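You operate a simulated robot arm through the tools that you are given. There is no shell and no other tool. Be economical: measure what you need, move in short steps, check, and stop when the job is done.

Carry out the task below with a simulated robot arm. There is one attempt and no reset: what you move stays moved.

## Task
Void the jar and the can from the returns bin and stand them on the goods rack.
Fine: on its upper shelf; VOID on the knob, back to PACK after; push the returns bin in again; leave DONE. Set down upright: jar, can. Where these are worked on the way, their far stop is far enough and under half their travel is too little: returns bin.
Where things are to end (x, y in the base frame): jar within 0.03 m of [1.41, 1.27]; can within 0.03 m of [1.41, 1.57].

It is judged by the outcome, as a careful person would: the job done as asked, and still so three seconds after it is handed in. It fails if anything else is knocked over, pushed out of place, dropped, spilled or broken.

## Robot
A 7-joint arm with a two-finger gripper on a trunk, on a base that drives. Base frame: it is fixed to the floor where the robot stands at the start and does not move with it; the origin is under the middle of the robot, x ahead of it, y to its left, z up. Units: m, rad, N and s.
With the tool pointing down near the work surface it reaches from about 0.1 to 0.44 m from the robot's upright axis, wherever it stands. Its first joint turns from -2.496 to 2.496 rad. Places, roughly: can [1.5, 1.75, 1.75]; done button [0.6, -0.1, 0.9]; jar [1.5, 1.5, 1.25]; lime button [0.4, -0.1, 0.9]; mode knob [0.5, -0.1, 0.9]; returns bin [0.3, -0.3, 0.5]; upper shelf of the goods rack [1.5, 1.5, 1.2]. Payload 1.47 kg.
The TCP is the grasp point between the finger pads, 0.016 m short of the fingertips. In the tool frame z runs along the fingers and y along their closing line. Largest opening 0.087 m; the body of the gripper starts 0.055 m behind the TCP.
Orientation is that of the tool frame in the base frame, as a unit quaternion [w, x, y, z]. With the fingers straight down and closing along the base's y, the tool's x points along the base's -x, its y along +y and its z along -z.

## Interface
- The arm moves only by the tool drive_tool. Its argument "steps" is a list of rows, each a list of 2 entries, a list of its own where there are three numbers: the shift along the tool's x, y, z in m, then the turn, a rotation vector about the tool's x, y, z in rad. In form: [[[dx, dy, dz], [rx, ry, rz]], ...]. A call has 1 to 20 rows; each row shifts and turns the commanded pose from where the row before left it, along the tool's axes as they then stand. "jaw" is the opening, from 0 (shut) to 1 (fully open), set as the call begins (left out, the last holds). Each row takes 0.2 s and may step no farther than 0.05 m and 0.15 rad from the row before; otherwise, or with a gripper value out of range, the whole call is refused. Where a pose cannot be reached the arm comes as near as it can. A force on the tool above 40 N (or 10 N above the force at the start of the call, whichever is more), or a blocked arm, ends the call early, and 0.2 s more pass. Each finger travels about 0.045 m/s and halts on what it meets, pressing with about 28 N; the grip force reading is that of the motor and also rises with nothing between the fingers. The clock runs only during rows and for 0.2 s after the last one: add rows that do not move to give the fingers time. The reply holds the time, the measured pose of the TCP, the force on the tool along the base axes, the opening and the grip force, in the units named above and with some noise, with the torque about the TCP (base axes, N m) and any sound that the robot's microphone picked up.
- Cameras (640 x 400 px; columns grow to the right, rows downward): "scene" is now at [0.1255, -0.0118, 1.5391]; the picture's right is [-0.20, -0.98, 0.00], its down [-0.91, 0.18, -0.38] and it looks along [0.37, -0.07, -0.92] (base axes); focal length 294 px, centre (320, 200). "wrist" rides on the gripper at [0.073, 0.012, -0.089] in the tool frame; the picture's right is [-0.16, 0.99, 0.00], its down [-0.72, -0.12, -0.68] and it looks along [-0.67, -0.11, 0.73] (tool axes); focal length 247 px, centre (320, 200). There is no depth. A picture from a camera that has moved, and an enlarged one, comes with that camera's place and axes in the base frame and with its lens.
- get_image(camera): a new picture of that camera. The clock stands still meanwhile.
- move_column(by): slides the trunk up (or, below 0, down) by that many m; the arm and the scene camera ride with it, the base frame stays. It gives what a move gives, with no picture.
- steer(legs): drives the robot by 1 to 6 legs, each [ahead, left, turn to the left] in m, m and rad, along the robot's own axes; the way and the turn of a leg run together, so that a leg with both is an arc; at most 1.5 m and 3.142 rad a leg. The arm and the cameras ride along, it lands a little off, and it stops where it bumps. It gives what a move gives.
- turn_head(pan, tilt): turns the head with the scene camera to pan (to the left, within 1.501 rad either way) and tilt (down, from -0.506 to 1.204), counted from straight ahead of the robot. It gives what a move gives.
- zoom(camera, box): a new picture of the part [left, top, right, bottom] of that camera's present view, enlarged. The clock stands still meanwhile.
- job_done(): hands the job in; it is judged then, once.

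Work in short steps. Places have to be worked out from the pictures, the camera data and where the tool is seen: move nearer, look again, correct. Check each grasp and each placing, and mend what went wrong. You have 120 turns and 90 pictures in all, those below and enlarged ones among them. Open the gripper and draw the arm clear of the work before you hand the job in, unless the task says otherwise; then end with one line.

The tools are called as name(argument=value, ...) on one line, values as JSON. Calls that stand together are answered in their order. drive_tool: Moves the arm, as the interface text tells. Its arguments: {"type":"object","properties":{"steps":{"type":"array","items":{"type":"array"}},"jaw":{"type":"number"}},"required":["steps"]} The other tools are called the same way: move_column (by) slides the trunk up or down; steer (legs) drives the base; turn_head (pan, tilt) turns the head that bears the scene camera; get_image (camera) takes a picture; zoom (camera, box) takes an enlarged picture of a part of a camera's view; job_done () hands the job in.

At the start:

```text
time_s: 0.0
tcp_pos: [0.3836, 0.1999, 1.1842]
tcp_rot: [-0.001, -0.001, 1.0, -0.001]
contact_force: [0.8, 0.5, 0.5]
wrist_torque: [-0.01, 0.02, 0.02]
finger_gap: 0.087
gripper_force: 0.1
trunk travel left (down, up): [-0.904, 0.336]
robot x, y, heading: [0.0021, -0.001, 0.002]
head pan, tilt: [-0.197, 1.18]
```

scene: 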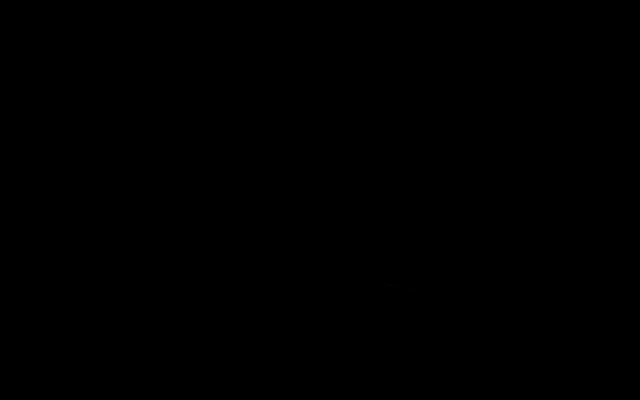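
wrist: 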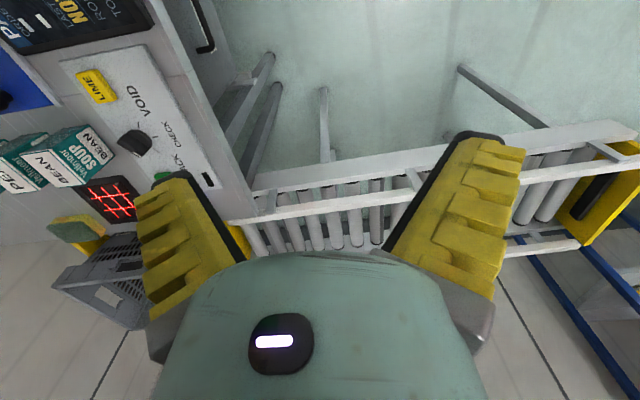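

The scene picture is black, so something may be in front of its lens. I turn the head up and left to look around.

turn_head(pan=0.0, tilt=0.6)

get_image(camera="scene")

```text
time_s: 1.0
tcp_pos: [0.3836, 0.1986, 1.183]
tcp_rot: [-0.001, 0.0, 1.0, -0.002]
contact_force: [-0.5, -0.2, 0.5]
wrist_torque: [0.0, 0.01, -0.03]
finger_gap: 0.0866
gripper_force: 0.1
trunk travel left (down, up): [-0.904, 0.336]
robot x, y, heading: [-0.001, -0.0014, 0.004]
head pan, tilt: [0.0, 0.6]
```

```text
87 pictures are left
camera scene: at [0.1577, -0.0005, 1.5825], right [0.0, -1.0, 0.0], down [-0.57, 0.0, -0.82], along [0.82, 0.0, -0.57], focal length 294 px, centre (320, 200)
```

scene: 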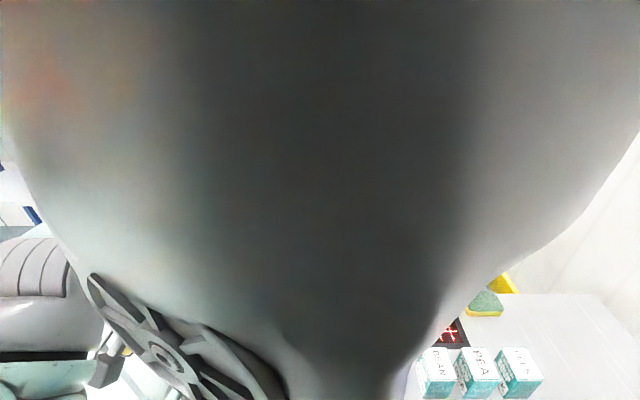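

The arm's elbow fills the view straight ahead, so I look past it to the right.

turn_head(pan=-0.8, tilt=0.9)

get_image(camera="scene")

turn_head(pan=0.9, tilt=0.4)

get_image(camera="scene")

```text
time_s: 2.1
tcp_pos: [0.3833, 0.2, 1.1829]
tcp_rot: [-0.001, 0.0, 1.0, -0.001]
contact_force: [-0.7, 0.2, 0.4]
wrist_torque: [0.04, -0.01, -0.04]
finger_gap: 0.0869
gripper_force: 0.0
trunk travel left (down, up): [-0.904, 0.336]
robot x, y, heading: [0.003, 0.0018, -0.0]
head pan, tilt: [-0.799, 0.901]
```

```text
86 pictures are left
camera scene: at [0.1475, -0.0293, 1.5706], right [-0.35, -0.94, 0.0], down [-0.63, 0.23, -0.74], along [0.69, -0.26, -0.67], focal length 294 px, centre (320, 200)
```

scene: 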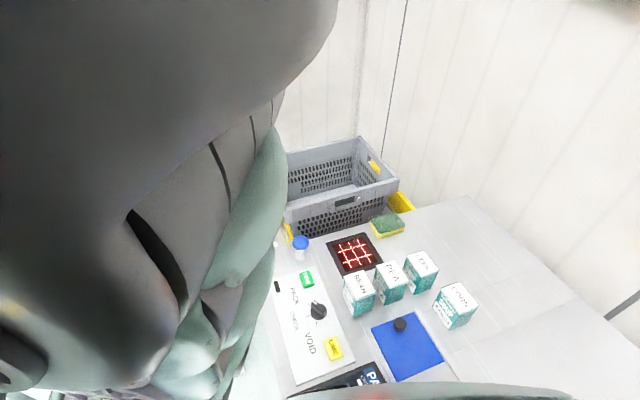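

```text
time_s: 3.9
tcp_pos: [0.3847, 0.1978, 1.1847]
tcp_rot: [-0.001, 0.0, 1.0, 0.0]
contact_force: [-0.6, -0.2, -0.4]
wrist_torque: [-0.01, -0.01, -0.02]
finger_gap: 0.0868
gripper_force: 0.0
trunk travel left (down, up): [-0.904, 0.336]
robot x, y, heading: [-0.0005, -0.0014, 0.005]
head pan, tilt: [0.901, 0.4]
```

```text
85 pictures are left
camera scene: at [0.1525, 0.0402, 1.6004], right [0.44, -0.9, 0.0], down [-0.35, -0.17, -0.92], along [0.83, 0.4, -0.39], focal length 294 px, centre (320, 200)
```

scene: 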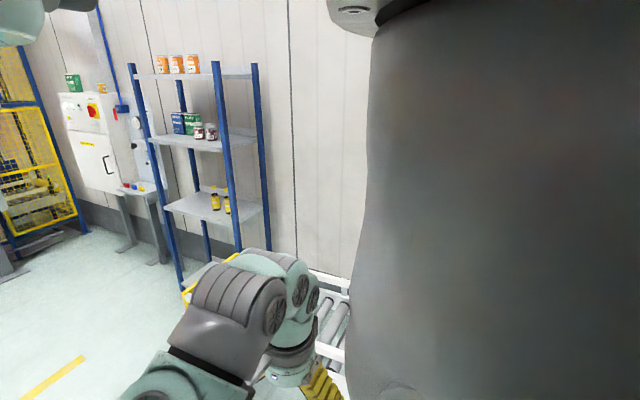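

The rack stands ahead to the left. I enlarge it and then the wrist camera's view of the panel.

zoom(camera="scene", box=[110, 30, 290, 240])

zoom(camera="wrist", box=[0, 0, 240, 340])

```text
1.90 times, centred on (200, 135) of scene
camera zoom: at [0.1525, 0.0402, 1.6004], right [0.44, -0.9, 0.0], down [-0.35, -0.17, -0.92], along [0.83, 0.4, -0.39], focal length 560 px, centre (549, 324)
```

zoom: 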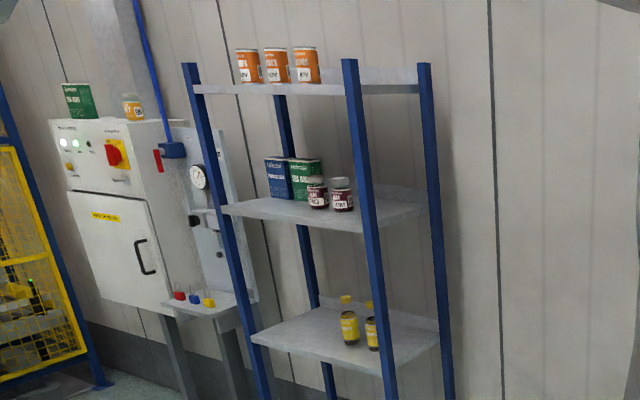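

```text
1.18 times, centred on (120, 170) of wrist
camera zoom: at [0.3115, 0.2111, 1.2731], right [0.16, 0.99, 0.0], down [0.72, -0.12, 0.68], along [0.67, -0.11, -0.73], focal length 291 px, centre (555, 235)
```

zoom: 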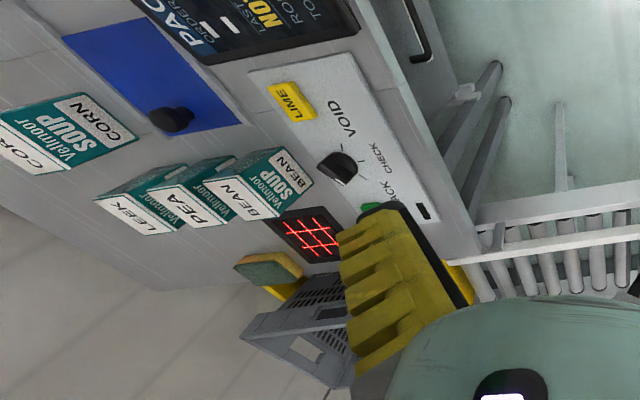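

To learn what surrounds the robot before driving, I look far left and far right.

turn_head(pan=1.5, tilt=0.7)

get_image(camera="scene")

turn_head(pan=-1.5, tilt=0.9)

get_image(camera="scene")

```text
time_s: 4.8
tcp_pos: [0.3837, 0.198, 1.1831]
tcp_rot: [-0.001, 0.0, 1.0, -0.001]
contact_force: [0.1, 0.3, -0.7]
wrist_torque: [-0.03, -0.02, -0.02]
finger_gap: 0.0873
gripper_force: 0.1
trunk travel left (down, up): [-0.904, 0.336]
robot x, y, heading: [0.0012, -0.0025, -0.002]
head pan, tilt: [1.499, 0.7]
```

```text
82 pictures are left
camera scene: at [0.1524, 0.0403, 1.6001], right [0.44, -0.9, 0.0], down [-0.36, -0.17, -0.92], along [0.82, 0.4, -0.4], focal length 294 px, centre (320, 200)
```

scene: 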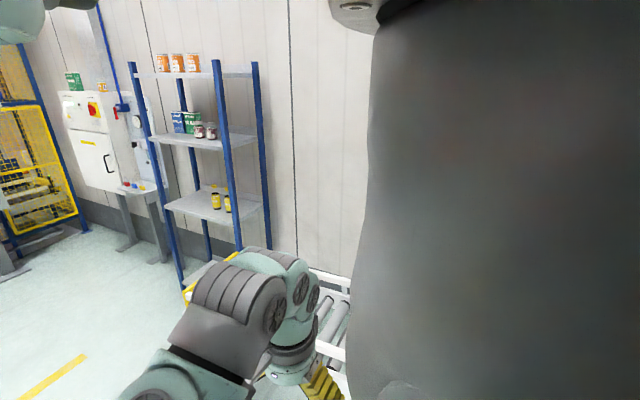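

```text
time_s: 7.5
tcp_pos: [0.3834, 0.1987, 1.1828]
tcp_rot: [-0.001, -0.001, 1.0, -0.001]
contact_force: [0.3, -0.1, -0.7]
wrist_torque: [-0.03, 0.01, -0.01]
finger_gap: 0.0869
gripper_force: 0.1
trunk travel left (down, up): [-0.904, 0.336]
robot x, y, heading: [-0.0018, -0.0025, -0.003]
head pan, tilt: [-1.499, 0.901]
```

```text
81 pictures are left
camera scene: at [0.1426, -0.03, 1.563], right [-0.37, -0.93, 0.0], down [-0.69, 0.28, -0.67], along [0.62, -0.25, -0.74], focal length 294 px, centre (320, 200)
```

scene: 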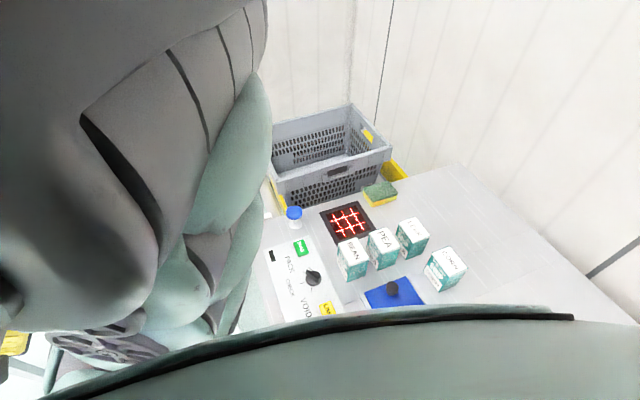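

The elbow blocks the head. I lower the hand in the free space in front of the counter, so the elbow drops away from the head.

drive_tool(steps=[[[0, 0, 0.04], [0, 0, 0]], [[0, 0, 0.04], [0, 0, 0]], [[0, 0, 0.04], [0, 0, 0]], [[0, 0, 0.04], [0, 0, 0]], [[0, 0, 0.04], [0, 0, 0]], [[0, 0, 0.04], [0, 0, 0]], [[0, 0, 0.04], [0, 0, 0]]])

turn_head(pan=-1.0, tilt=0.9)

get_image(camera="scene")

```text
time_s: 9.1
tcp_pos: [0.3832, 0.1981, 0.9022]
tcp_rot: [-0.001, 0.0, 1.0, 0.0]
contact_force: [0.9, 0.3, 0.4]
wrist_torque: [-0.02, -0.02, 0.0]
finger_gap: 0.0871
gripper_force: 0.0
trunk travel left (down, up): [-0.904, 0.336]
robot x, y, heading: [-0.0006, -0.0004, -0.005]
head pan, tilt: [-1.499, 0.901]
```

```text
time_s: 10.0
tcp_pos: [0.3821, 0.1977, 0.9032]
tcp_rot: [-0.001, 0.0, 1.0, -0.001]
contact_force: [-0.9, 0.6, -0.1]
wrist_torque: [0.0, 0.02, 0.01]
finger_gap: 0.0869
gripper_force: 0.1
trunk travel left (down, up): [-0.904, 0.336]
robot x, y, heading: [-0.0011, -0.001, -0.002]
head pan, tilt: [-1.0, 0.901]
```

```text
80 pictures are left
camera scene: at [0.1365, -0.0309, 1.5554], right [-0.41, -0.91, 0.0], down [-0.73, 0.33, -0.6], along [0.54, -0.25, -0.8], focal length 294 px, centre (320, 200)
```

scene: 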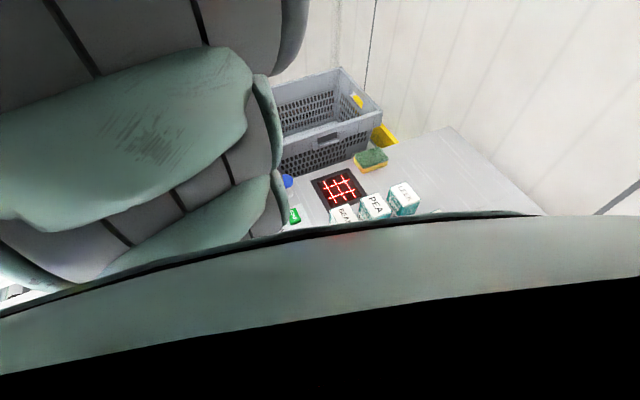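

turn_head(pan=0.0, tilt=0.5)

get_image(camera="scene")

get_image(camera="wrist")

```text
time_s: 11.2
tcp_pos: [0.3822, 0.1976, 0.904]
tcp_rot: [-0.001, 0.001, 1.0, -0.001]
contact_force: [0.6, -0.5, -0.4]
wrist_torque: [0.0, -0.01, -0.05]
finger_gap: 0.0871
gripper_force: 0.1
trunk travel left (down, up): [-0.904, 0.336]
robot x, y, heading: [0.0015, -0.0017, 0.005]
head pan, tilt: [0.0, 0.499]
```

```text
79 pictures are left
camera scene: at [0.1603, -0.0006, 1.5916], right [0.0, -1.0, 0.0], down [-0.48, 0.0, -0.88], along [0.88, 0.0, -0.48], focal length 294 px, centre (320, 200)
```

scene: 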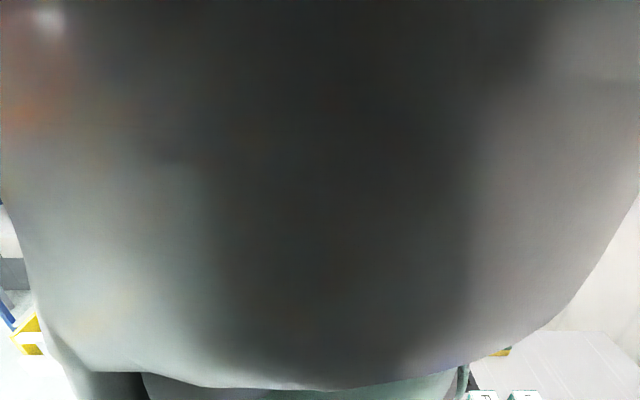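

```text
78 pictures are left
camera wrist: at [0.3092, 0.2104, 0.9929], right [0.16, 0.99, 0.0], down [0.72, -0.12, 0.68], along [0.67, -0.11, -0.73], focal length 247 px, centre (320, 200)
```

wrist: 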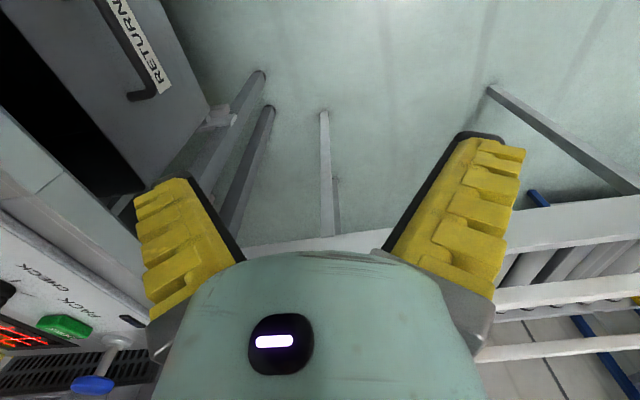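

The RETURN drawer front with its bar handle faces +y at about x 0.3, z 0.63. Before driving left to face it, I check the floor on the left.

turn_head(pan=0.9, tilt=0.8)

get_image(camera="scene")

```text
time_s: 12.4
tcp_pos: [0.382, 0.198, 0.9039]
tcp_rot: [0.0, 0.0, 1.0, 0.0]
contact_force: [-0.3, 0.1, -0.6]
wrist_torque: [0.01, -0.01, 0.01]
finger_gap: 0.0869
gripper_force: 0.0
trunk travel left (down, up): [-0.904, 0.336]
robot x, y, heading: [-0.0006, 0.001, 0.003]
head pan, tilt: [0.901, 0.799]
```

```text
77 pictures are left
camera scene: at [0.1525, 0.028, 1.5813], right [0.32, -0.95, 0.0], down [-0.55, -0.19, -0.82], along [0.77, 0.27, -0.58], focal length 294 px, centre (320, 200)
```

scene: 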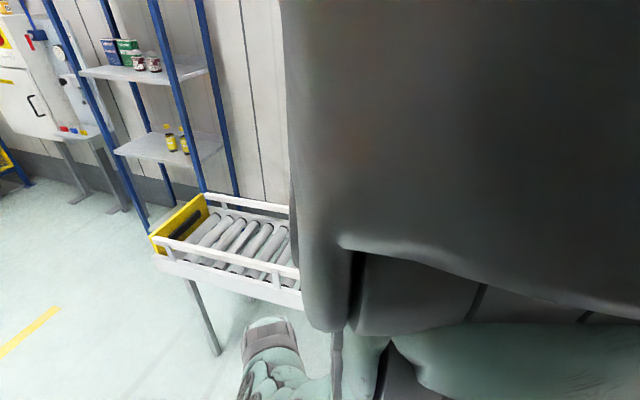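

The floor to the left looks clear, and the conveyor is at x beyond about 0.7. I drive left away from the counter, then turn to face it.

steer(legs=[[0, 0.8, 0], [0, 0, -1.5708]])

turn_head(pan=0.35, tilt=0.7)

get_image(camera="scene")

get_image(camera="wrist")

```text
time_s: 20.6
tcp_pos: [0.1949, 0.4252, 0.9031]
tcp_rot: [-0.002, 0.699, 0.715, 0.0]
contact_force: [0.0, -0.2, 0.5]
wrist_torque: [-0.01, 0.0, 0.03]
finger_gap: 0.0868
gripper_force: 0.1
trunk travel left (down, up): [-0.904, 0.336]
robot x, y, heading: [-0.0114, 0.8036, -1.543]
head pan, tilt: [0.901, 0.799]
```

```text
time_s: 21.6
tcp_pos: [0.196, 0.4255, 0.9033]
tcp_rot: [-0.001, 0.699, 0.715, 0.0]
contact_force: [0.0, 0.0, -0.1]
wrist_torque: [0.01, 0.01, 0.02]
finger_gap: 0.0871
gripper_force: 0.1
trunk travel left (down, up): [-0.904, 0.336]
robot x, y, heading: [-0.0105, 0.8021, -1.55]
head pan, tilt: [0.351, 0.7]
```

```text
76 pictures are left
camera scene: at [0.0192, 0.6538, 1.5715], right [-0.94, -0.35, 0.0], down [-0.24, 0.62, -0.75], along [0.26, -0.7, -0.67], focal length 294 px, centre (320, 200)
```

scene: 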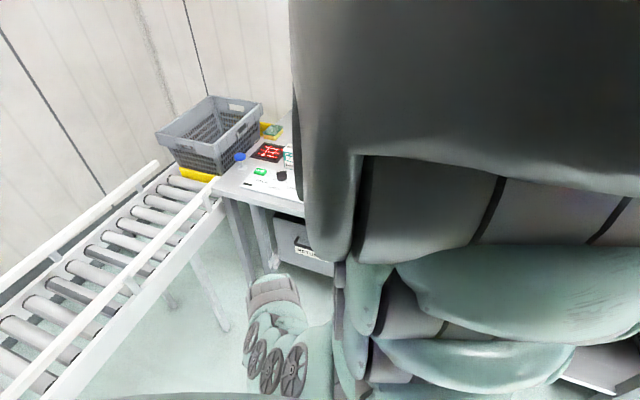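

```text
75 pictures are left
camera wrist: at [0.2059, 0.4985, 0.9927], right [0.99, -0.14, 0.0], down [-0.1, -0.73, 0.68], along [-0.09, -0.67, -0.73], focal length 247 px, centre (320, 200)
```

wrist: 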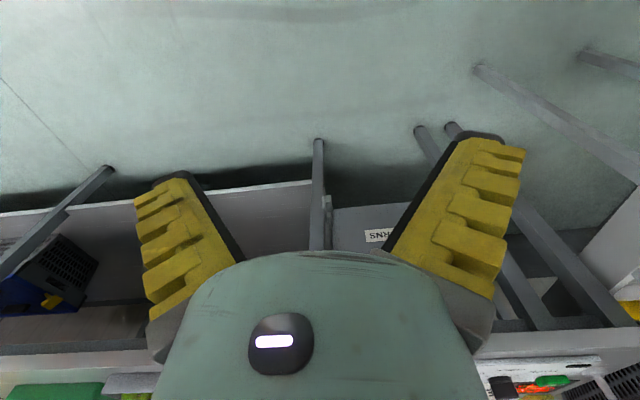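

I line the robot up with the bin at x about 0.3 and lower the trunk so the wrist camera can see the drawer front.

steer(legs=[[0, 0.31, -0.02]])

move_column(by=-0.15)

drive_tool(steps=[[[0, 0, 0], [0, 0, -0.15]], [[0, 0, 0], [0, 0, -0.15]], [[0, 0, 0], [0, 0, -0.15]], [[0, 0, 0], [0, 0, -0.15]], [[0, 0, 0], [0, 0, -0.15]], [[0, 0, 0], [0, 0, -0.15]], [[0, 0, 0], [0, 0, -0.15]], [[0, 0, 0], [0, 0, -0.15]], [[0, 0, 0], [0, 0, -0.15]], [[0, 0, 0], [0, 0, -0.15]], [[0, 0, 0], [0, 0, -0.0708]]])

get_image(camera="wrist")

```text
time_s: 23.6
tcp_pos: [0.492, 0.424, 0.9027]
tcp_rot: [-0.001, 0.706, 0.708, 0.0]
contact_force: [-0.1, -1.3, 0.1]
wrist_torque: [-0.02, -0.04, 0.01]
finger_gap: 0.087
gripper_force: 0.1
trunk travel left (down, up): [-0.904, 0.336]
robot x, y, heading: [0.2955, 0.8058, -1.566]
head pan, tilt: [0.351, 0.7]
```

```text
time_s: 25.4
tcp_pos: [0.4916, 0.4248, 0.7529]
tcp_rot: [-0.001, 0.706, 0.709, -0.001]
contact_force: [0.1, 0.3, -0.2]
wrist_torque: [-0.04, 0.04, 0.01]
finger_gap: 0.0867
gripper_force: 0.1
trunk travel left (down, up): [-0.754, 0.486]
robot x, y, heading: [0.2922, 0.8072, -1.565]
head pan, tilt: [0.351, 0.7]
```

```text
time_s: 27.8
tcp_pos: [0.4912, 0.4255, 0.7528]
tcp_rot: [-0.001, -0.003, 1.0, 0.001]
contact_force: [0.0, -1.1, 0.3]
wrist_torque: [-0.01, -0.02, 0.04]
finger_gap: 0.0873
gripper_force: 0.2
trunk travel left (down, up): [-0.754, 0.486]
robot x, y, heading: [0.2925, 0.8104, -1.567]
head pan, tilt: [0.351, 0.7]
```

```text
74 pictures are left
camera wrist: at [0.4189, 0.4369, 0.8425], right [0.15, 0.99, 0.0], down [0.73, -0.11, 0.68], along [0.67, -0.1, -0.73], focal length 247 px, centre (320, 200)
```

wrist: 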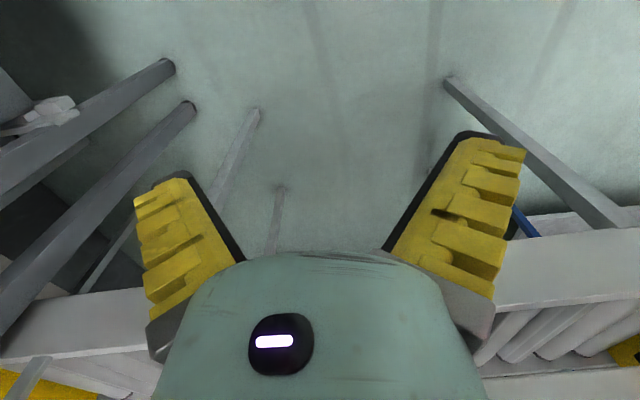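

Now I tip the tool to point horizontally at the drawer, with the closing line vertical, and move it over to the bin's middle.

drive_tool(steps=[[[0.015, 0, 0], [0.1428, 0, 0]], [[0.015, 0, 0], [0.1428, 0, 0]], [[0.015, 0, 0], [0.1428, 0, 0]], [[0.015, 0, 0], [0.1428, 0, 0]], [[0.015, 0, 0], [0.1428, 0, 0]], [[0.015, 0, 0], [0.1428, 0, 0]], [[0.015, 0, 0], [0.1428, 0, 0]], [[0.015, 0, 0], [0.1428, 0, 0]], [[0.015, 0, 0], [0.1428, 0, 0]], [[0.015, 0, 0], [0.1428, 0, 0]], [[0.015, 0, 0], [0.1428, 0, 0]]])

get_image(camera="wrist")

get_image(camera="scene")

```text
time_s: 30.2
tcp_pos: [0.2961, 0.3978, 0.8355]
tcp_rot: [-0.002, -0.004, 0.755, -0.655]
contact_force: [-1.9, 0.3, 0.7]
wrist_torque: [0.01, 0.02, 0.16]
finger_gap: 0.0867
gripper_force: 0.0
out of reach, approached as far as the arm can: row 8, 9, 10, 11
trunk travel left (down, up): [-0.754, 0.486]
robot x, y, heading: [0.2947, 0.8072, -1.569]
head pan, tilt: [0.351, 0.7]
```

```text
73 pictures are left
camera wrist: at [0.2223, 0.4891, 0.8376], right [0.15, 0.14, -0.98], down [0.72, 0.66, 0.2], along [0.67, -0.74, 0.0], focal length 247 px, centre (320, 200)
```

wrist: 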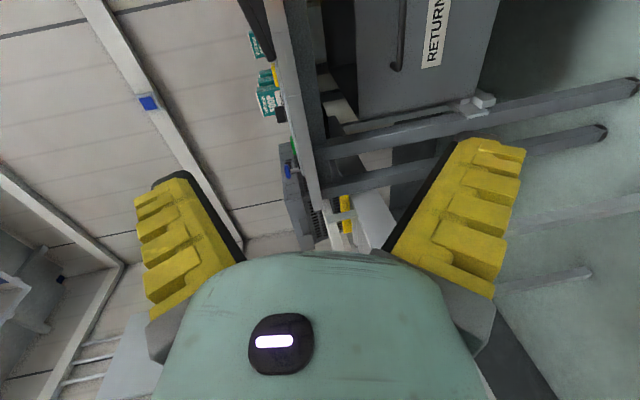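

```text
72 pictures are left
camera scene: at [0.3183, 0.6567, 1.4226], right [-0.94, -0.34, 0.0], down [-0.23, 0.62, -0.75], along [0.26, -0.71, -0.66], focal length 294 px, centre (320, 200)
```

scene: 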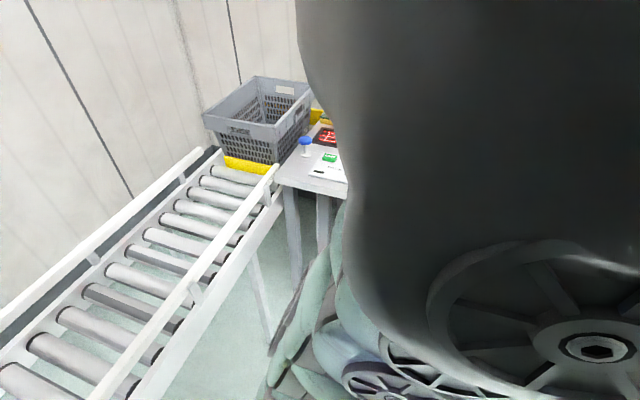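

The handle's right end is near (0.39, -0.045, 0.625). I level the tool while extending it, then lower the trunk to handle height.

drive_tool(steps=[[[0, 0, 0.03], [0.05, 0, 0]], [[0, 0, 0.03], [0.05, 0, 0]], [[0, 0, 0.03], [0.04, 0, 0]]])

move_column(by=-0.2)

get_image(camera="wrist")

```text
time_s: 31.0
tcp_pos: [0.294, 0.306, 0.8594]
tcp_rot: [0.0, 0.002, -0.692, 0.722]
contact_force: [0.6, -0.9, -0.3]
wrist_torque: [-0.01, 0.05, 0.0]
finger_gap: 0.0868
gripper_force: 0.0
out of reach, approached as far as the arm can: row 1, 2, 3
trunk travel left (down, up): [-0.754, 0.486]
robot x, y, heading: [0.2872, 0.8093, -1.567]
head pan, tilt: [0.351, 0.7]
```

```text
time_s: 33.1
tcp_pos: [0.2961, 0.3071, 0.6584]
tcp_rot: [0.001, 0.001, -0.692, 0.722]
contact_force: [0.9, -0.1, -0.1]
wrist_torque: [0.03, 0.0, 0.02]
finger_gap: 0.0868
gripper_force: 0.0
trunk travel left (down, up): [-0.554, 0.686]
robot x, y, heading: [0.2894, 0.8053, -1.567]
head pan, tilt: [0.351, 0.7]
```

```text
71 pictures are left
camera wrist: at [0.2238, 0.3961, 0.6439], right [0.16, -0.04, -0.99], down [0.72, 0.69, 0.09], along [0.67, -0.73, 0.14], focal length 247 px, centre (320, 200)
```

wrist: 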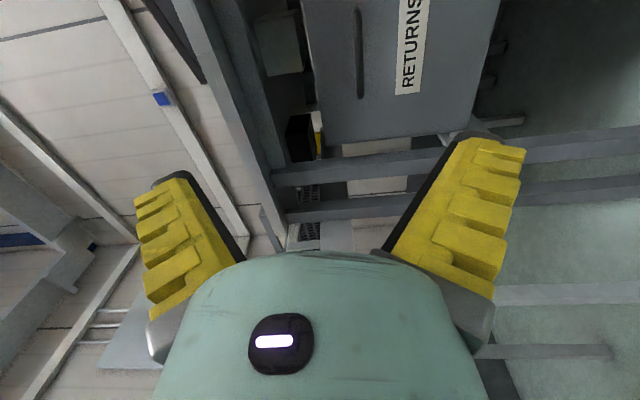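

The bar handle lies near z 0.615, y about -0.06. I lower to its height, level the tool, and drive closer.

drive_tool(steps=[[[0, 0, 0], [-0.04, 0, 0]], [[0, 0, 0], [0, 0, 0]]])

move_column(by=-0.043)

steer(legs=[[0.24, 0, 0]])

get_image(camera="wrist")

```text
time_s: 33.7
tcp_pos: [0.2975, 0.3086, 0.6603]
tcp_rot: [-0.001, 0.0, -0.706, 0.708]
contact_force: [1.0, 0.7, 0.0]
wrist_torque: [0.01, 0.0, 0.0]
finger_gap: 0.0871
gripper_force: 0.1
trunk travel left (down, up): [-0.554, 0.686]
robot x, y, heading: [0.2913, 0.8078, -1.565]
head pan, tilt: [0.351, 0.7]
```

```text
time_s: 34.6
tcp_pos: [0.2966, 0.3075, 0.6158]
tcp_rot: [0.0, 0.001, -0.705, 0.709]
contact_force: [0.0, -0.7, -0.9]
wrist_torque: [0.01, 0.02, 0.0]
finger_gap: 0.0871
gripper_force: 0.0
trunk travel left (down, up): [-0.511, 0.729]
robot x, y, heading: [0.2925, 0.8076, -1.566]
head pan, tilt: [0.351, 0.7]
```

```text
time_s: 36.4
tcp_pos: [0.2995, 0.0698, 0.6163]
tcp_rot: [-0.001, 0.003, -0.706, 0.708]
contact_force: [0.5, -1.2, -0.6]
wrist_torque: [0.0, 0.01, 0.0]
finger_gap: 0.0872
gripper_force: 0.1
trunk travel left (down, up): [-0.511, 0.729]
robot x, y, heading: [0.2933, 0.5716, -1.564]
head pan, tilt: [0.351, 0.7]
```

```text
70 pictures are left
camera wrist: at [0.2256, 0.16, 0.6048], right [0.16, 0.0, -0.99], down [0.72, 0.68, 0.11], along [0.68, -0.73, 0.11], focal length 247 px, centre (320, 200)
```

wrist: 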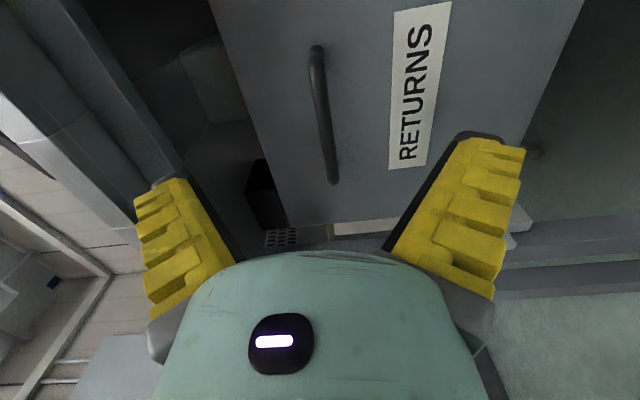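

The bar spans x about 0.275–0.395 at z 0.618, y about -0.05. I shift to its middle and drive 0.09 m closer.

drive_tool(steps=[[[-0.035, -0.002, 0], [0, 0, 0]], [[0, 0, 0], [0, 0, 0]]])

steer(legs=[[0.09, 0, 0]])

get_image(camera="wrist")

```text
time_s: 37.0
tcp_pos: [0.3306, 0.0717, 0.6186]
tcp_rot: [-0.001, 0.002, -0.706, 0.708]
contact_force: [0.3, -0.6, -0.3]
wrist_torque: [0.0, -0.02, 0.02]
finger_gap: 0.0869
gripper_force: 0.0
trunk travel left (down, up): [-0.511, 0.729]
robot x, y, heading: [0.2959, 0.5676, -1.564]
head pan, tilt: [0.351, 0.7]
```

```text
time_s: 38.1
tcp_pos: [0.3326, -0.0187, 0.6205]
tcp_rot: [-0.001, 0.002, -0.705, 0.709]
contact_force: [0.1, -0.6, -0.1]
wrist_torque: [0.0, -0.01, 0.04]
finger_gap: 0.087
gripper_force: 0.0
trunk travel left (down, up): [-0.511, 0.729]
robot x, y, heading: [0.2932, 0.481, -1.567]
head pan, tilt: [0.351, 0.7]
```

```text
69 pictures are left
camera wrist: at [0.2591, 0.0706, 0.6085], right [0.16, 0.0, -0.99], down [0.72, 0.68, 0.11], along [0.67, -0.73, 0.11], focal length 247 px, centre (320, 200)
```

wrist: 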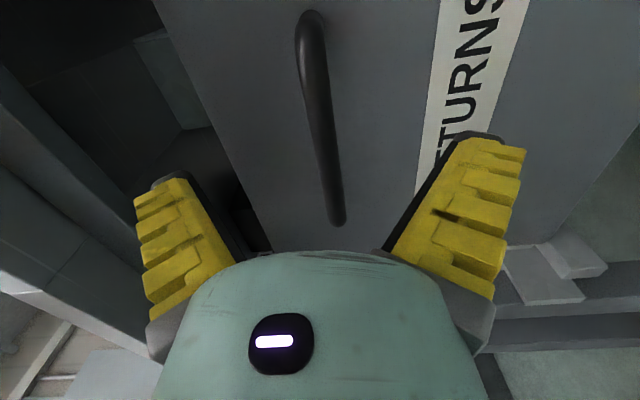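

The bar sits midway between the fingers. I advance 0.033 m and close on it.

drive_tool(steps=[[[0, 0.003, 0.017], [0, 0, 0]], [[0, 0, 0.016], [0, 0, 0]]])

drive_tool(steps=[[[0, 0, 0], [0, 0, 0]], [[0, 0, 0], [0, 0, 0]], [[0, 0, 0], [0, 0, 0]], [[0, 0, 0], [0, 0, 0]], [[0, 0, 0], [0, 0, 0]]], jaw=0)

```text
time_s: 38.7
tcp_pos: [0.3333, -0.052, 0.616]
tcp_rot: [0.0, 0.003, -0.705, 0.709]
contact_force: [-0.7, 0.3, 0.5]
wrist_torque: [0.0, 0.05, 0.0]
finger_gap: 0.0869
gripper_force: 0.0
trunk travel left (down, up): [-0.511, 0.729]
robot x, y, heading: [0.2944, 0.4811, -1.569]
head pan, tilt: [0.351, 0.7]
```

```text
time_s: 39.9
tcp_pos: [0.3319, -0.0497, 0.6161]
tcp_rot: [-0.001, 0.002, -0.705, 0.709]
contact_force: [0.0, 4.0, 6.1]
wrist_torque: [-0.03, -0.02, -0.06]
finger_gap: 0.0114
gripper_force: 24.7
trunk travel left (down, up): [-0.511, 0.729]
robot x, y, heading: [0.2956, 0.4857, -1.565]
head pan, tilt: [0.351, 0.7]
```

The bar is gripped (gap 0.011 m). I drive back to pull the bin out.

steer(legs=[[-0.15, 0, 0]])

get_image(camera="wrist")

```text
time_s: 41.2
tcp_pos: [0.3316, 0.0972, 0.617]
tcp_rot: [-0.002, -0.001, -0.705, 0.709]
contact_force: [5.0, 0.7, 9.2]
wrist_torque: [-0.08, 0.03, 0.43]
finger_gap: 0.007
gripper_force: 30.0
trunk travel left (down, up): [-0.511, 0.729]
robot x, y, heading: [0.291, 0.6326, -1.571]
head pan, tilt: [0.351, 0.7]
```

```text
68 pictures are left
camera wrist: at [0.259, 0.1888, 0.605], right [0.16, -0.01, -0.99], down [0.72, 0.68, 0.11], along [0.67, -0.73, 0.11], focal length 247 px, centre (320, 200)
```

wrist: 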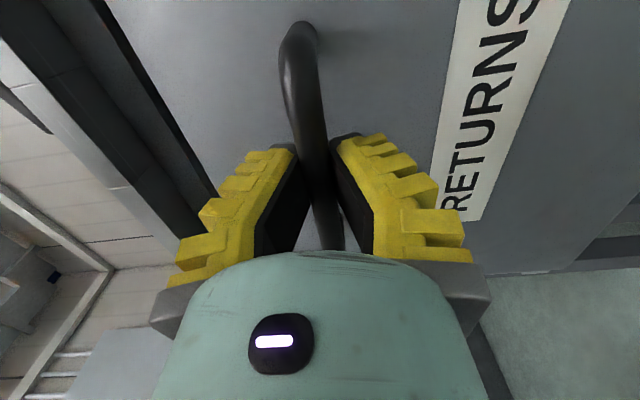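

It came out 0.15 m. I pull on toward the far stop.

steer(legs=[[-0.1, 0, 0]])

get_image(camera="wrist")

get_image(camera="scene")

```text
time_s: 42.4
tcp_pos: [0.3317, 0.1964, 0.6177]
tcp_rot: [0.0, 0.001, -0.705, 0.709]
contact_force: [4.5, 1.1, 5.7]
wrist_torque: [-0.03, 0.02, 0.39]
finger_gap: 0.0069
gripper_force: 29.9
trunk travel left (down, up): [-0.511, 0.729]
robot x, y, heading: [0.2924, 0.7292, -1.573]
head pan, tilt: [0.351, 0.7]
```

```text
67 pictures are left
camera wrist: at [0.2588, 0.2861, 0.6049], right [0.16, -0.01, -0.99], down [0.72, 0.68, 0.11], along [0.67, -0.73, 0.11], focal length 247 px, centre (320, 200)
```

wrist: 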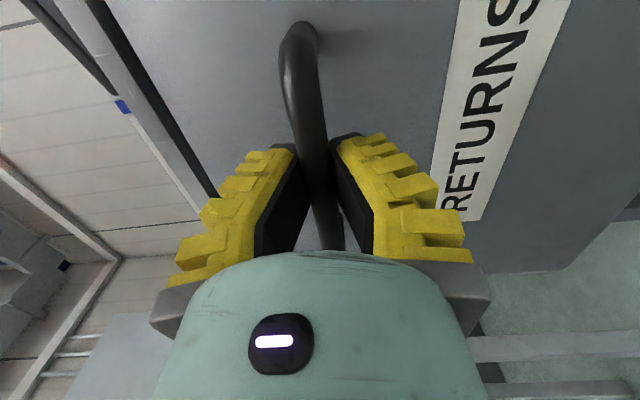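

```text
66 pictures are left
camera scene: at [0.3211, 0.5785, 1.1807], right [-0.94, -0.33, 0.0], down [-0.21, 0.61, -0.76], along [0.25, -0.72, -0.65], focal length 294 px, centre (320, 200)
```

scene: 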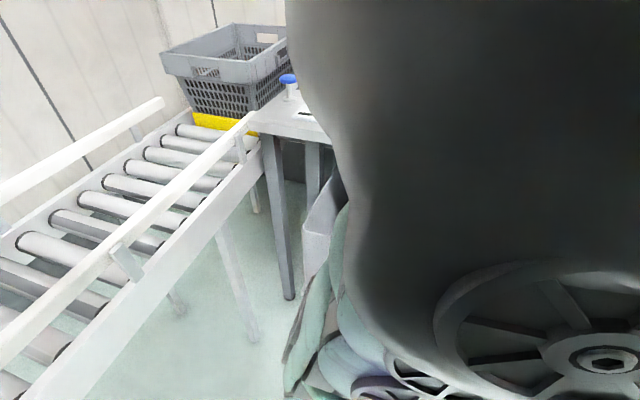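

Still moving freely; pull another 0.1 m.

steer(legs=[[-0.1, 0, 0]])

```text
time_s: 43.5
tcp_pos: [0.3319, 0.2939, 0.617]
tcp_rot: [-0.001, 0.002, -0.704, 0.71]
contact_force: [3.4, 1.4, 4.0]
wrist_torque: [-0.05, 0.0, 0.08]
finger_gap: 0.0069
gripper_force: 30.1
trunk travel left (down, up): [-0.511, 0.729]
robot x, y, heading: [0.2922, 0.826, -1.57]
head pan, tilt: [0.351, 0.7]
```

steer(legs=[[-0.08, 0, 0]])

get_image(camera="wrist")

```text
time_s: 44.6
tcp_pos: [0.3319, 0.3753, 0.616]
tcp_rot: [-0.002, 0.002, -0.704, 0.71]
contact_force: [-0.2, -0.5, -0.1]
wrist_torque: [0.01, 0.0, -0.03]
finger_gap: 0.0
gripper_force: 28.3
trunk travel left (down, up): [-0.511, 0.729]
robot x, y, heading: [0.2933, 0.9098, -1.569]
head pan, tilt: [0.351, 0.7]
```

```text
65 pictures are left
camera wrist: at [0.2579, 0.4644, 0.6049], right [0.16, -0.01, -0.99], down [0.72, 0.68, 0.11], along [0.68, -0.73, 0.11], focal length 247 px, centre (320, 200)
```

wrist: 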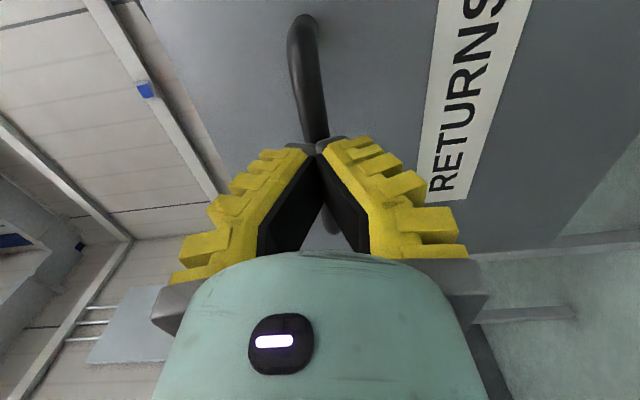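

The fingers slipped off at the far stop: the handle now sits at y about 0.36, so the bin is about 0.4 m out. I back off, raise the trunk and tip the hand down to look inside.

drive_tool(steps=[[[0, 0, -0.03], [0, 0, 0]], [[0, 0, 0], [0, 0, 0]]], jaw=1)

move_column(by=0.4)

drive_tool(steps=[[[0, 0, 0], [-0.15, 0, 0]], [[0, 0, 0], [-0.15, 0, 0]], [[0, 0, 0], [-0.15, 0, 0]], [[0, 0, 0], [-0.15, 0, 0]], [[0, 0, 0], [-0.15, 0, 0]], [[0, 0, 0], [-0.15, 0, 0]], [[0, 0, 0], [-0.15, 0, 0]], [[0, 0, 0], [-0.15, 0, 0]], [[0, 0, 0], [-0.15, 0, 0]], [[0, 0, 0], [-0.15, 0, 0]], [[0, 0, 0], [-0.08, 0, 0]]])

get_image(camera="wrist")

```text
time_s: 45.2
tcp_pos: [0.3316, 0.405, 0.6147]
tcp_rot: [-0.002, 0.002, -0.705, 0.71]
contact_force: [0.5, 0.0, -0.5]
wrist_torque: [0.02, 0.02, -0.01]
finger_gap: 0.0836
gripper_force: 0.0
trunk travel left (down, up): [-0.511, 0.729]
robot x, y, heading: [0.2936, 0.9082, -1.565]
head pan, tilt: [0.351, 0.7]
```

```text
time_s: 49.0
tcp_pos: [0.3314, 0.4049, 1.0155]
tcp_rot: [-0.002, 0.001, -0.705, 0.71]
contact_force: [0.3, 0.6, 0.1]
wrist_torque: [0.01, 0.0, -0.03]
finger_gap: 0.0871
gripper_force: 0.0
trunk travel left (down, up): [-0.911, 0.329]
robot x, y, heading: [0.2923, 0.9083, -1.571]
head pan, tilt: [0.351, 0.7]
```

```text
time_s: 51.4
tcp_pos: [0.3396, 0.3953, 0.9196]
tcp_rot: [0.001, -0.002, 0.949, -0.314]
contact_force: [-1.1, -0.3, 0.2]
wrist_torque: [-0.02, 0.01, -0.01]
finger_gap: 0.0873
gripper_force: 0.0
out of reach, approached as far as the arm can: row 2, 3, 4, 5, 6, 7, 8, 9, 10, 11
trunk travel left (down, up): [-0.911, 0.329]
robot x, y, heading: [0.2926, 0.9077, -1.564]
head pan, tilt: [0.351, 0.7]
```

```text
64 pictures are left
camera wrist: at [0.2659, 0.4578, 0.9853], right [0.15, 0.79, -0.59], down [0.72, 0.32, 0.61], along [0.67, -0.52, -0.52], focal length 247 px, centre (320, 200)
```

wrist: 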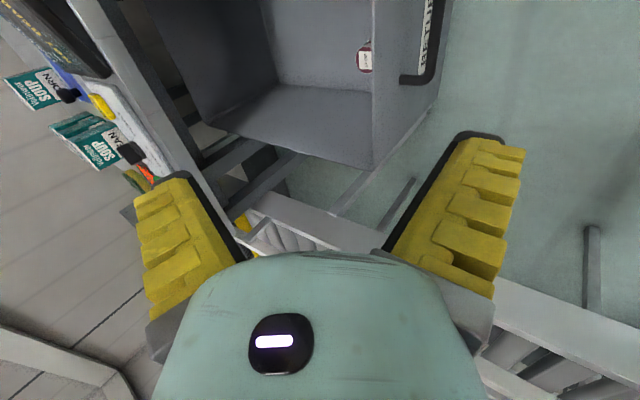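

A jar lid shows near the bin's front. I pull the hand back into reach and turn it so the camera looks straight over the bin.

drive_tool(steps=[[[0, 0.02, 0], [0, 0, 0.15]], [[0.0, 0.02, 0], [0, 0, 0.15]], [[0.01, 0.02, 0], [0, 0, 0.15]], [[0.01, 0.02, 0], [0, 0, 0.15]], [[0.01, 0.01, 0], [0, 0, 0.15]], [[0.01, 0.01, 0], [0, 0, 0.15]], [[0, 0, 0], [0, 0, 0.15]], [[0, 0, 0], [0, 0, 0.15]], [[0, 0, 0], [0, 0, 0.15]], [[0, 0, 0], [0, 0, 0.15]], [[0, 0, 0], [0, 0, 0.07]]])

get_image(camera="wrist")

```text
time_s: 53.8
tcp_pos: [0.3453, 0.4833, 0.8453]
tcp_rot: [0.221, 0.67, 0.672, -0.224]
contact_force: [-0.6, 0.7, 0.3]
wrist_torque: [-0.02, -0.01, -0.02]
finger_gap: 0.0869
gripper_force: 0.0
out of reach, approached as far as the arm can: row 10, 11
trunk travel left (down, up): [-0.911, 0.329]
robot x, y, heading: [0.2923, 0.9063, -1.567]
head pan, tilt: [0.351, 0.7]
```

```text
63 pictures are left
camera wrist: at [0.3575, 0.595, 0.8739], right [0.99, -0.12, 0.09], down [-0.11, -0.17, 0.98], along [-0.11, -0.98, -0.19], focal length 247 px, centre (320, 200)
```

wrist: 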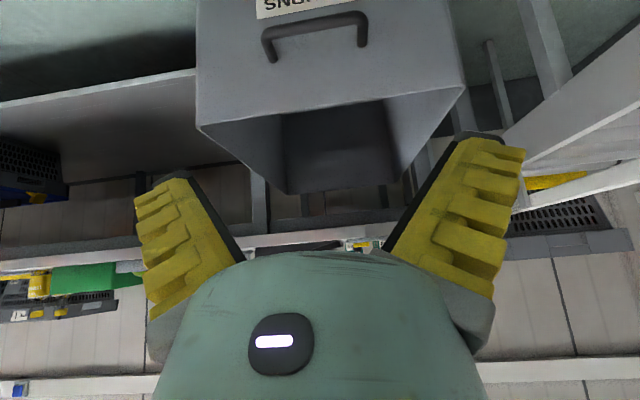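

The tool is still tipped forward about 37°. I bring it upright and raise the trunk for a look down into the bin.

drive_tool(steps=[[[0, 0, 0], [0, 0.13, 0]], [[0, 0, 0], [0, 0.13, 0]], [[0, 0, 0], [0, 0.13, 0]], [[0, 0, 0], [0, 0.13, 0]], [[0, 0, 0], [0, 0.12, 0]]])

move_column(by=0.25)

get_image(camera="wrist")

```text
time_s: 55.0
tcp_pos: [0.3497, 0.4818, 0.8462]
tcp_rot: [0.002, 0.705, 0.709, 0.002]
contact_force: [2.9, 1.1, 1.0]
wrist_torque: [-0.02, 0.23, 0.0]
finger_gap: 0.0869
gripper_force: 0.0
trunk travel left (down, up): [-0.911, 0.329]
robot x, y, heading: [0.291, 0.9065, -1.571]
head pan, tilt: [0.351, 0.7]
```

```text
time_s: 57.6
tcp_pos: [0.3443, 0.4836, 1.0938]
tcp_rot: [0.0, 0.705, 0.709, 0.0]
contact_force: [-0.4, -0.2, 0.4]
wrist_torque: [0.01, 0.0, 0.03]
finger_gap: 0.0867
gripper_force: 0.1
trunk travel left (down, up): [-1.161, 0.079]
robot x, y, heading: [0.2911, 0.9093, -1.564]
head pan, tilt: [0.351, 0.7]
```

```text
62 pictures are left
camera wrist: at [0.3568, 0.5559, 1.1846], right [0.99, -0.15, 0.0], down [-0.11, -0.72, 0.68], along [-0.1, -0.67, -0.73], focal length 247 px, centre (320, 200)
```

wrist: 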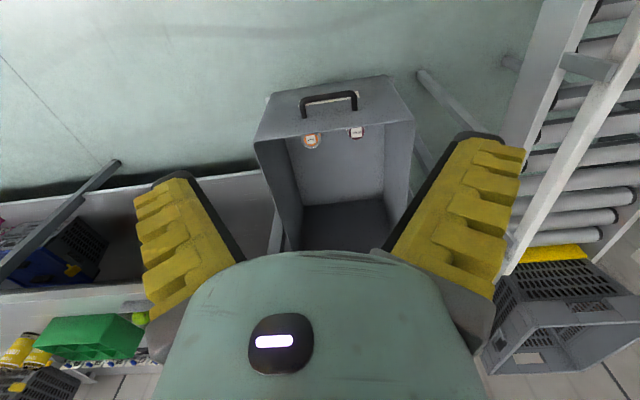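

Two items sit behind the bin's front wall. I enlarge them.

zoom(camera="wrist", box=[240, 70, 430, 260])

```text
2.11 times, centred on (335, 165) of wrist
camera zoom: at [0.3568, 0.5559, 1.1846], right [0.99, -0.15, 0.0], down [-0.11, -0.72, 0.68], along [-0.1, -0.67, -0.73], focal length 520 px, centre (288, 274)
```

zoom: 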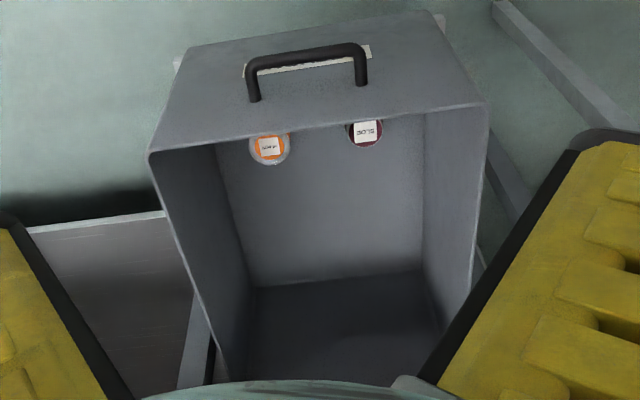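

The can (orange) and jar (dark lid) stand at about (0.28, 0.20) and (0.41, 0.21), with labels on top. I drive nearer so the arm can reach straight down, watching for a bump.

steer(legs=[[0.15, 0, 0]])

get_image(camera="wrist")

```text
time_s: 59.0
tcp_pos: [0.3465, 0.3324, 1.0953]
tcp_rot: [-0.001, 0.705, 0.709, -0.001]
contact_force: [0.5, 0.0, 0.0]
wrist_torque: [0.0, -0.01, 0.02]
finger_gap: 0.0869
gripper_force: 0.0
trunk travel left (down, up): [-1.161, 0.079]
robot x, y, heading: [0.2933, 0.7542, -1.57]
head pan, tilt: [0.351, 0.7]
```

```text
60 pictures are left
camera wrist: at [0.3573, 0.4052, 1.1847], right [0.99, -0.15, 0.0], down [-0.11, -0.72, 0.68], along [-0.1, -0.67, -0.73], focal length 247 px, centre (320, 200)
```

wrist: 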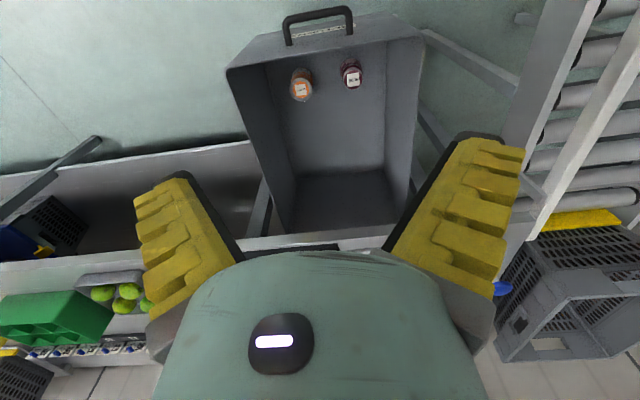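

zoom(camera="wrist", box=[260, 40, 400, 140])

steer(legs=[[0.12, 0, 0]])

```text
4.00 times, centred on (330, 90) of wrist
camera zoom: at [0.3573, 0.4052, 1.1847], right [0.99, -0.15, 0.0], down [-0.11, -0.72, 0.68], along [-0.1, -0.67, -0.73], focal length 988 px, centre (280, 640)
```

zoom: 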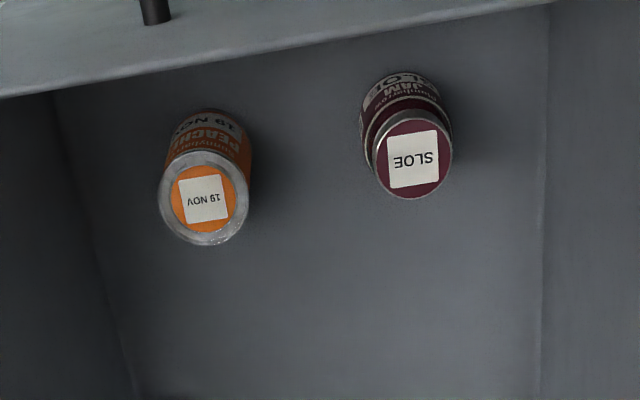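

```text
time_s: 60.2
tcp_pos: [0.3466, 0.2099, 1.0938]
tcp_rot: [-0.001, 0.706, 0.708, -0.001]
contact_force: [-0.3, -0.4, 0.7]
wrist_torque: [0.02, -0.03, 0.04]
finger_gap: 0.087
gripper_force: 0.1
trunk travel left (down, up): [-1.161, 0.079]
robot x, y, heading: [0.2904, 0.6293, -1.562]
head pan, tilt: [0.351, 0.7]
```

Both stand upright. I shift over the jar at about (0.408, 0.207) and lower to just above the bin for a closer look.

steer(legs=[[0, 0.06, -0.008]])

move_column(by=-0.4)

get_image(camera="wrist")

get_image(camera="scene")

```text
time_s: 61.2
tcp_pos: [0.4042, 0.2089, 1.0951]
tcp_rot: [-0.001, 0.708, 0.707, 0.0]
contact_force: [-0.8, -0.2, -0.7]
wrist_torque: [0.01, 0.01, -0.01]
finger_gap: 0.087
gripper_force: 0.1
trunk travel left (down, up): [-1.161, 0.079]
robot x, y, heading: [0.3563, 0.6324, -1.571]
head pan, tilt: [0.351, 0.7]
```

```text
time_s: 65.0
tcp_pos: [0.4033, 0.2098, 0.695]
tcp_rot: [-0.001, 0.708, 0.706, 0.0]
contact_force: [-0.7, 0.6, -0.1]
wrist_torque: [0.01, 0.0, -0.01]
finger_gap: 0.0868
gripper_force: 0.1
trunk travel left (down, up): [-0.761, 0.479]
robot x, y, heading: [0.3508, 0.6354, -1.569]
head pan, tilt: [0.351, 0.7]
```

```text
58 pictures are left
camera wrist: at [0.4153, 0.2822, 0.7847], right [0.99, -0.16, 0.0], down [-0.12, -0.72, 0.68], along [-0.11, -0.67, -0.73], focal length 247 px, centre (320, 200)
```

wrist: 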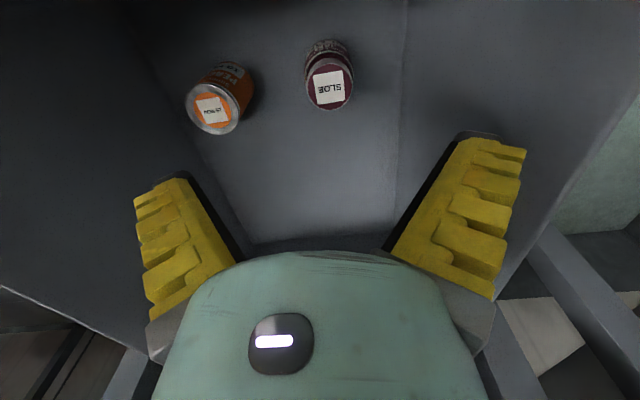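

```text
57 pictures are left
camera scene: at [0.3801, 0.483, 1.4307], right [-0.95, -0.32, 0.0], down [-0.21, 0.61, -0.76], along [0.25, -0.72, -0.65], focal length 294 px, centre (320, 200)
```

scene: 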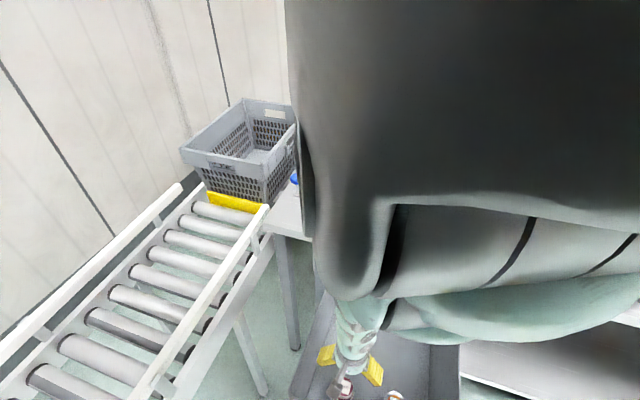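

Jar axis is at about (0.410, 0.195). I centre over it and go down partway with a check.

drive_tool(steps=[[[-0.013, 0.007, 0], [0, 0, 0]], [[0, 0, 0.03], [0, 0, 0]], [[0, 0, 0.03], [0, 0, 0]], [[0, 0, 0.03], [0, 0, 0]], [[0, 0, 0.01], [0, 0, 0]]])

get_image(camera="wrist")

```text
time_s: 66.2
tcp_pos: [0.4104, 0.1973, 0.6953]
tcp_rot: [-0.001, 0.708, 0.706, -0.001]
contact_force: [0.1, 0.0, 0.1]
wrist_torque: [0.01, 0.01, -0.01]
finger_gap: 0.0873
gripper_force: 0.1
out of reach, approached as far as the arm can: row 2, 3, 4, 5
trunk travel left (down, up): [-0.761, 0.479]
robot x, y, heading: [0.3534, 0.6357, -1.578]
head pan, tilt: [0.351, 0.7]
```

```text
56 pictures are left
camera wrist: at [0.423, 0.2694, 0.7852], right [0.99, -0.16, 0.0], down [-0.12, -0.72, 0.68], along [-0.11, -0.67, -0.73], focal length 247 px, centre (320, 200)
```

wrist: 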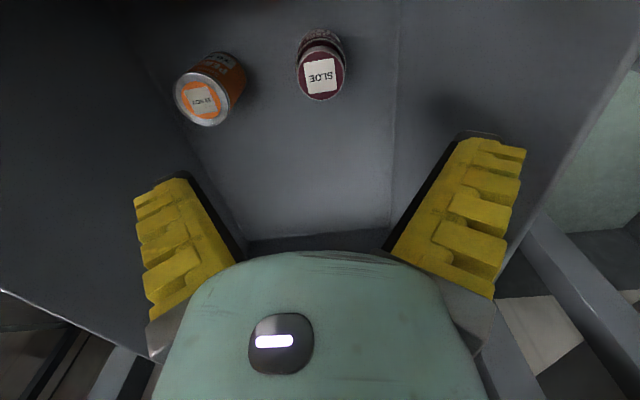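

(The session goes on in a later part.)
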